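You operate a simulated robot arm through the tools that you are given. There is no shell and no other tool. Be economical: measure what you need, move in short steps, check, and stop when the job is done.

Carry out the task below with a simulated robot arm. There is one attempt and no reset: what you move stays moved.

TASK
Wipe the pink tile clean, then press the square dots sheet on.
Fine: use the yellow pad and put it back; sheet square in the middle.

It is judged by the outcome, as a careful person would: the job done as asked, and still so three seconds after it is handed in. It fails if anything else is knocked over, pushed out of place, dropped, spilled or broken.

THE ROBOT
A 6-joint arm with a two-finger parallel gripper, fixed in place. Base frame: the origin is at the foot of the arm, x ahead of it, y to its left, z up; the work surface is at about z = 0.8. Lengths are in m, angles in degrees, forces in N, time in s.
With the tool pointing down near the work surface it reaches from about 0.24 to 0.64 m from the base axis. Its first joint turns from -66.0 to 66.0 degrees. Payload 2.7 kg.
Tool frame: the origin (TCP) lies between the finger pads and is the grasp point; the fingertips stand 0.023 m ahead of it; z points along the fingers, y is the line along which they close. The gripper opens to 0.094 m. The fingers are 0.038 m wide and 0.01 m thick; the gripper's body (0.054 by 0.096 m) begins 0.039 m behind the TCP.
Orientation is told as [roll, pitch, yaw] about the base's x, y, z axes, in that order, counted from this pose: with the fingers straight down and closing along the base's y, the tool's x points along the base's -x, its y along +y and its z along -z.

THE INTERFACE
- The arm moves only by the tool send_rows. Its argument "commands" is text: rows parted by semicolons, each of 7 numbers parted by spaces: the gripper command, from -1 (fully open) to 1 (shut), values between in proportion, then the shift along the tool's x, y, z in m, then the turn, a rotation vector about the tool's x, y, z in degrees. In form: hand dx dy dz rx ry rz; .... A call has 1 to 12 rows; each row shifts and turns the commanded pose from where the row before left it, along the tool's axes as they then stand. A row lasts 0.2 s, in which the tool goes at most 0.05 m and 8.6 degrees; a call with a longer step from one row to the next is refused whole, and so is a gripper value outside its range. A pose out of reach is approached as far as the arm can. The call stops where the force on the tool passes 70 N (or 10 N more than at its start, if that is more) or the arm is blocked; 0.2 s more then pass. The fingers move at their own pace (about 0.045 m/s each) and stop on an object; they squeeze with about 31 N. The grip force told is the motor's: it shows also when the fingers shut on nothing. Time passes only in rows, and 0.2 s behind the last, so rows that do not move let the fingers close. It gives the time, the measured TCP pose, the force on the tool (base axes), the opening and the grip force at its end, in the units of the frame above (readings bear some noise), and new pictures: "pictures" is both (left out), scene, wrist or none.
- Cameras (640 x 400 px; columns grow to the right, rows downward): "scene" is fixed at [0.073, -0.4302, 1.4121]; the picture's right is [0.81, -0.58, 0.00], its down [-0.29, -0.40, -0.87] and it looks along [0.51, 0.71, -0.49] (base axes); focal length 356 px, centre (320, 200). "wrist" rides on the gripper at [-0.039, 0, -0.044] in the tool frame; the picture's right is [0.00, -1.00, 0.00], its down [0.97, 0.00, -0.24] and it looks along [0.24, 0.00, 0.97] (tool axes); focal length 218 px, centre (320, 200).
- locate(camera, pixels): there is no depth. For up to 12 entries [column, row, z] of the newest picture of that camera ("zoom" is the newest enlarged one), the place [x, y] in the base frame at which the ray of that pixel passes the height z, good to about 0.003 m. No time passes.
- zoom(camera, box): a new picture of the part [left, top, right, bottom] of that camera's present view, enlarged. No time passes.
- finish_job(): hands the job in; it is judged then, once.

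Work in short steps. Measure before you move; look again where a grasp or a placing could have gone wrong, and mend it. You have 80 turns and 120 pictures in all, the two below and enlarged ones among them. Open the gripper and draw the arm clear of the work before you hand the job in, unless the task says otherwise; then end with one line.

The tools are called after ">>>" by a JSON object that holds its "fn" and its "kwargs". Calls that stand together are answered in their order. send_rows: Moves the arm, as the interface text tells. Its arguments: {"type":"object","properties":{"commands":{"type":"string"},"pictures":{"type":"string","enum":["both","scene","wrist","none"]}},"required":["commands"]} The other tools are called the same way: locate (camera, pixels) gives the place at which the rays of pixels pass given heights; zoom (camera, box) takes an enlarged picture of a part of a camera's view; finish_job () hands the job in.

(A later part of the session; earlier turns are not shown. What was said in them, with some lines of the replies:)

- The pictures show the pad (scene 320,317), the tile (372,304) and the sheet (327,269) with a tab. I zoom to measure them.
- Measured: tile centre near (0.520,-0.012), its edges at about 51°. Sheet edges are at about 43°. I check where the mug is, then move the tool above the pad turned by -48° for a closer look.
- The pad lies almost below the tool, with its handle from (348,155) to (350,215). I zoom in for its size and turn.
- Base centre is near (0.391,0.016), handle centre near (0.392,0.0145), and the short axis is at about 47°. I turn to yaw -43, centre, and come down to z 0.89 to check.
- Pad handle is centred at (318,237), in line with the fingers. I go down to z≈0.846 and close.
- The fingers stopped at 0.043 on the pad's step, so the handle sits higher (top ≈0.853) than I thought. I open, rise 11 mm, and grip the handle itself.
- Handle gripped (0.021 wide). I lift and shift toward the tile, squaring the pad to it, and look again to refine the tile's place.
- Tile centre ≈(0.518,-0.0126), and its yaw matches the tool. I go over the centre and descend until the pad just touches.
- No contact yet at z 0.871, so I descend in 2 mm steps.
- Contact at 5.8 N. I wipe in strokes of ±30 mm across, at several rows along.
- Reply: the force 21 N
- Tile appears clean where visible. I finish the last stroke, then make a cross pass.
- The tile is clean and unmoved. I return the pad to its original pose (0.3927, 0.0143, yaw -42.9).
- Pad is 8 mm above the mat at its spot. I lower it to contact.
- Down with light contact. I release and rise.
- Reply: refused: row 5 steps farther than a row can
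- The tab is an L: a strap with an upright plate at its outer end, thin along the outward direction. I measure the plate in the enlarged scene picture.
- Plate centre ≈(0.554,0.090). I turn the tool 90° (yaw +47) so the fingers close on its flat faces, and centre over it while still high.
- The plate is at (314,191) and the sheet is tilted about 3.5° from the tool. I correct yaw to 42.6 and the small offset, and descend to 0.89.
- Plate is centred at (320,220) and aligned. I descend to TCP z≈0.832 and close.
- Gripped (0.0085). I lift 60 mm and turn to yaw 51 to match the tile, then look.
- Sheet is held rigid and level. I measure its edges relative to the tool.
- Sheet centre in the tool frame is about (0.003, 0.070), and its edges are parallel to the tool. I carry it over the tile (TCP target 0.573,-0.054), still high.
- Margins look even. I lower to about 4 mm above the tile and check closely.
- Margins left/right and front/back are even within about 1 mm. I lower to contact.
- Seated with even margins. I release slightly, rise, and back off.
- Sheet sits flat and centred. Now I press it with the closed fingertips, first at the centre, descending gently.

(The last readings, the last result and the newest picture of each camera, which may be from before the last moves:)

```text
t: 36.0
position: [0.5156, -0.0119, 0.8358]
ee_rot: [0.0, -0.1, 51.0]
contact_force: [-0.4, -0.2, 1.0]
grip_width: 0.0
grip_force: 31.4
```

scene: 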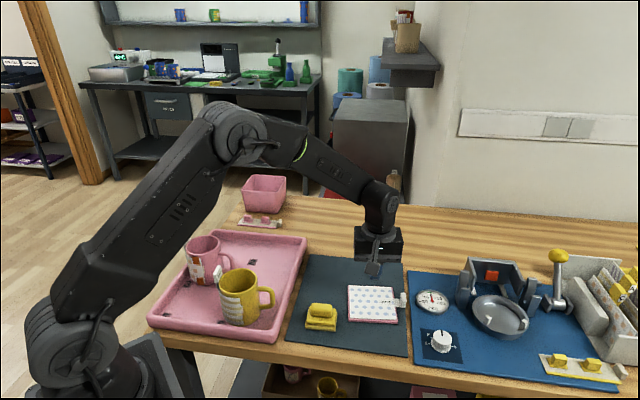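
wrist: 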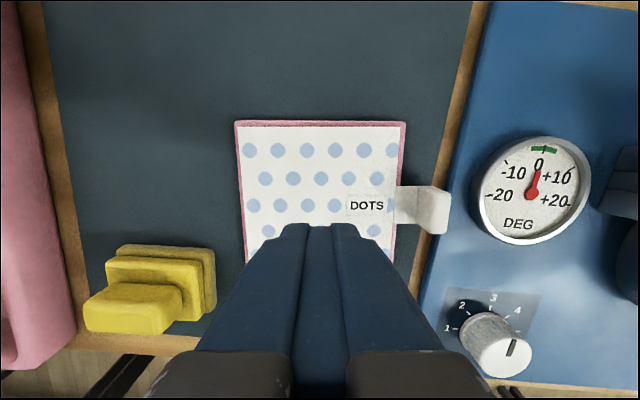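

>>> {"fn": "send_rows", "kwargs": {"commands": "1 0 0 0.0015 0 0 0; 1 0 0 0.0015 0 0 0; 1 0 0 0 0 0 0", "pictures": "none"}}

```text
t: 36.8
position: [0.5181, -0.0137, 0.8344]
ee_rot: [-0.2, -0.3, 50.9]
contact_force: [-7.0, -1.1, 26.2]
grip_width: 0.0
grip_force: 31.2
```

26 N at the centre. I press likewise at points toward the four corners, lifting between.

>>> {"fn": "send_rows", "kwargs": {"commands": "1 0 0 -0.008 0 0 0; 1 -0.03 -0.03 0 0 0 0; 1 0 0 0.006 0 0 0; 1 0 0 0.002 0 0 0; 1 0 0 0 0 0 0; 1 0 0 -0.008 0 0 0; 1 0.03 0 0 0 0 0; 1 0.03 0 0 0 0 0; 1 0 0 0.006 0 0 0; 1 0 0 0.002 0 0 0; 1 0 0 0 0 0 0", "pictures": "none"}}

>>> {"fn": "send_rows", "kwargs": {"commands": "1 0 0 -0.008 0 0 0; 1 0 0.03 0 0 0 0; 1 0 0.03 0 0 0 0; 1 0 0 0.006 0 0 0; 1 0 0 0.002 0 0 0; 1 0 0 0 0 0 0; 1 0 0 -0.008 0 0 0; 1 -0.03 0 0 0 0 0; 1 -0.03 0 0 0 0 0; 1 0 0 0.006 0 0 0; 1 0 0 0.002 0 0 0; 1 0 0 0 0 0 0", "pictures": "scene"}}

```text
t: 39.2
position: [0.5229, -0.0552, 0.8361]
ee_rot: [-0.2, -0.3, 51.0]
contact_force: [-4.3, -0.4, 21.8]
grip_width: 0.0
grip_force: 31.0
```

```text
t: 41.8
position: [0.5131, 0.0292, 0.8342]
ee_rot: [-0.1, -0.4, 51.0]
contact_force: [-4.3, -0.6, 21.2]
grip_width: 0.0
grip_force: 31.1
```

scene: 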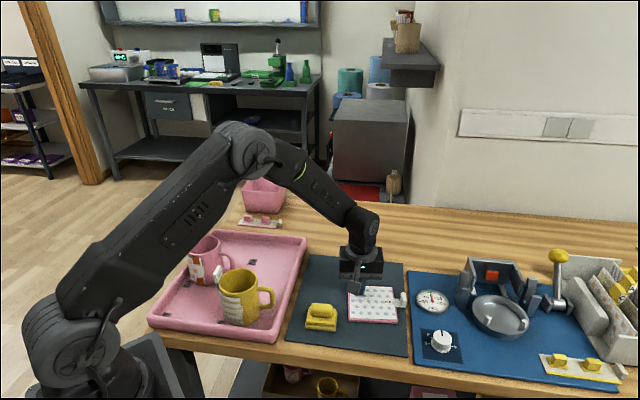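

All points pressed at over 20 N. I lift, open and draw clear, then check.

>>> {"fn": "send_rows", "kwargs": {"commands": "1 0 0 -0.02 0 0 0; 1 0 0 -0.04 0 0 0; 0 0 0 -0.045 0 0 0; -1 0 0.03 -0.03 0 0 0; -1 0 0.03 -0.03 0 0 0; -1 0 0 0 0 0 0"}}

>>> {"fn": "zoom", "kwargs": {"camera": "scene", "box": [345, 280, 405, 328]}}

```text
t: 43.2
position: [0.4663, 0.0685, 0.9978]
ee_rot: [0.1, -0.1, 51.0]
contact_force: [-0.6, 0.5, -0.2]
grip_width: 0.0858
grip_force: 0.0
```

scene: 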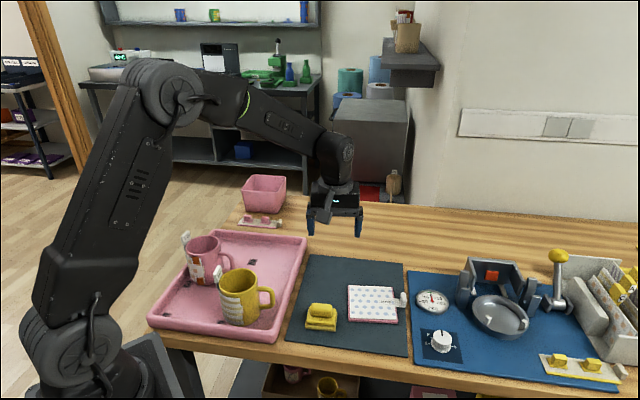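
wrist: 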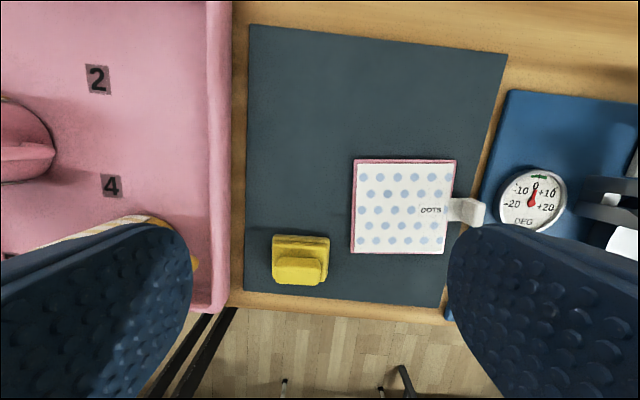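

```text
8.33 times, centred on (375, 304) of scene
```

zoom: 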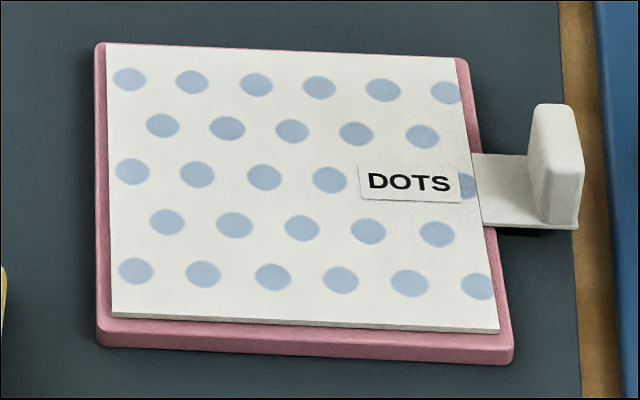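

>>> {"fn": "zoom", "kwargs": {"camera": "wrist", "box": [340, 145, 480, 265]}}

>>> {"fn": "locate", "kwargs": {"camera": "zoom", "pixels": [[320, 200, 0.81]]}}

```text
3.33 times, centred on (410, 205) of wrist
```

zoom: 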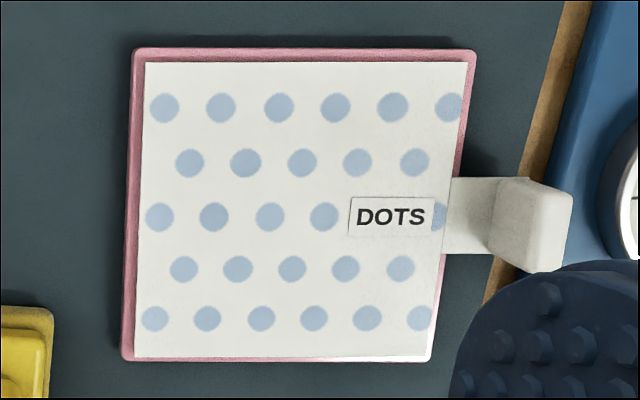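

```text
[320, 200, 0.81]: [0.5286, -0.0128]
```

The sheet lies flat, with margins even on all four sides once the viewing angle is allowed for. The pad is back on its spot and the arm is open and clear, so I hand in.

>>> {"fn": "finish_job", "kwargs": {}}

```text
The job is handed in.
```

The pink tile is wiped clean, the yellow pad is back where it was, and the dots sheet is pressed on square in the middle of the tile.
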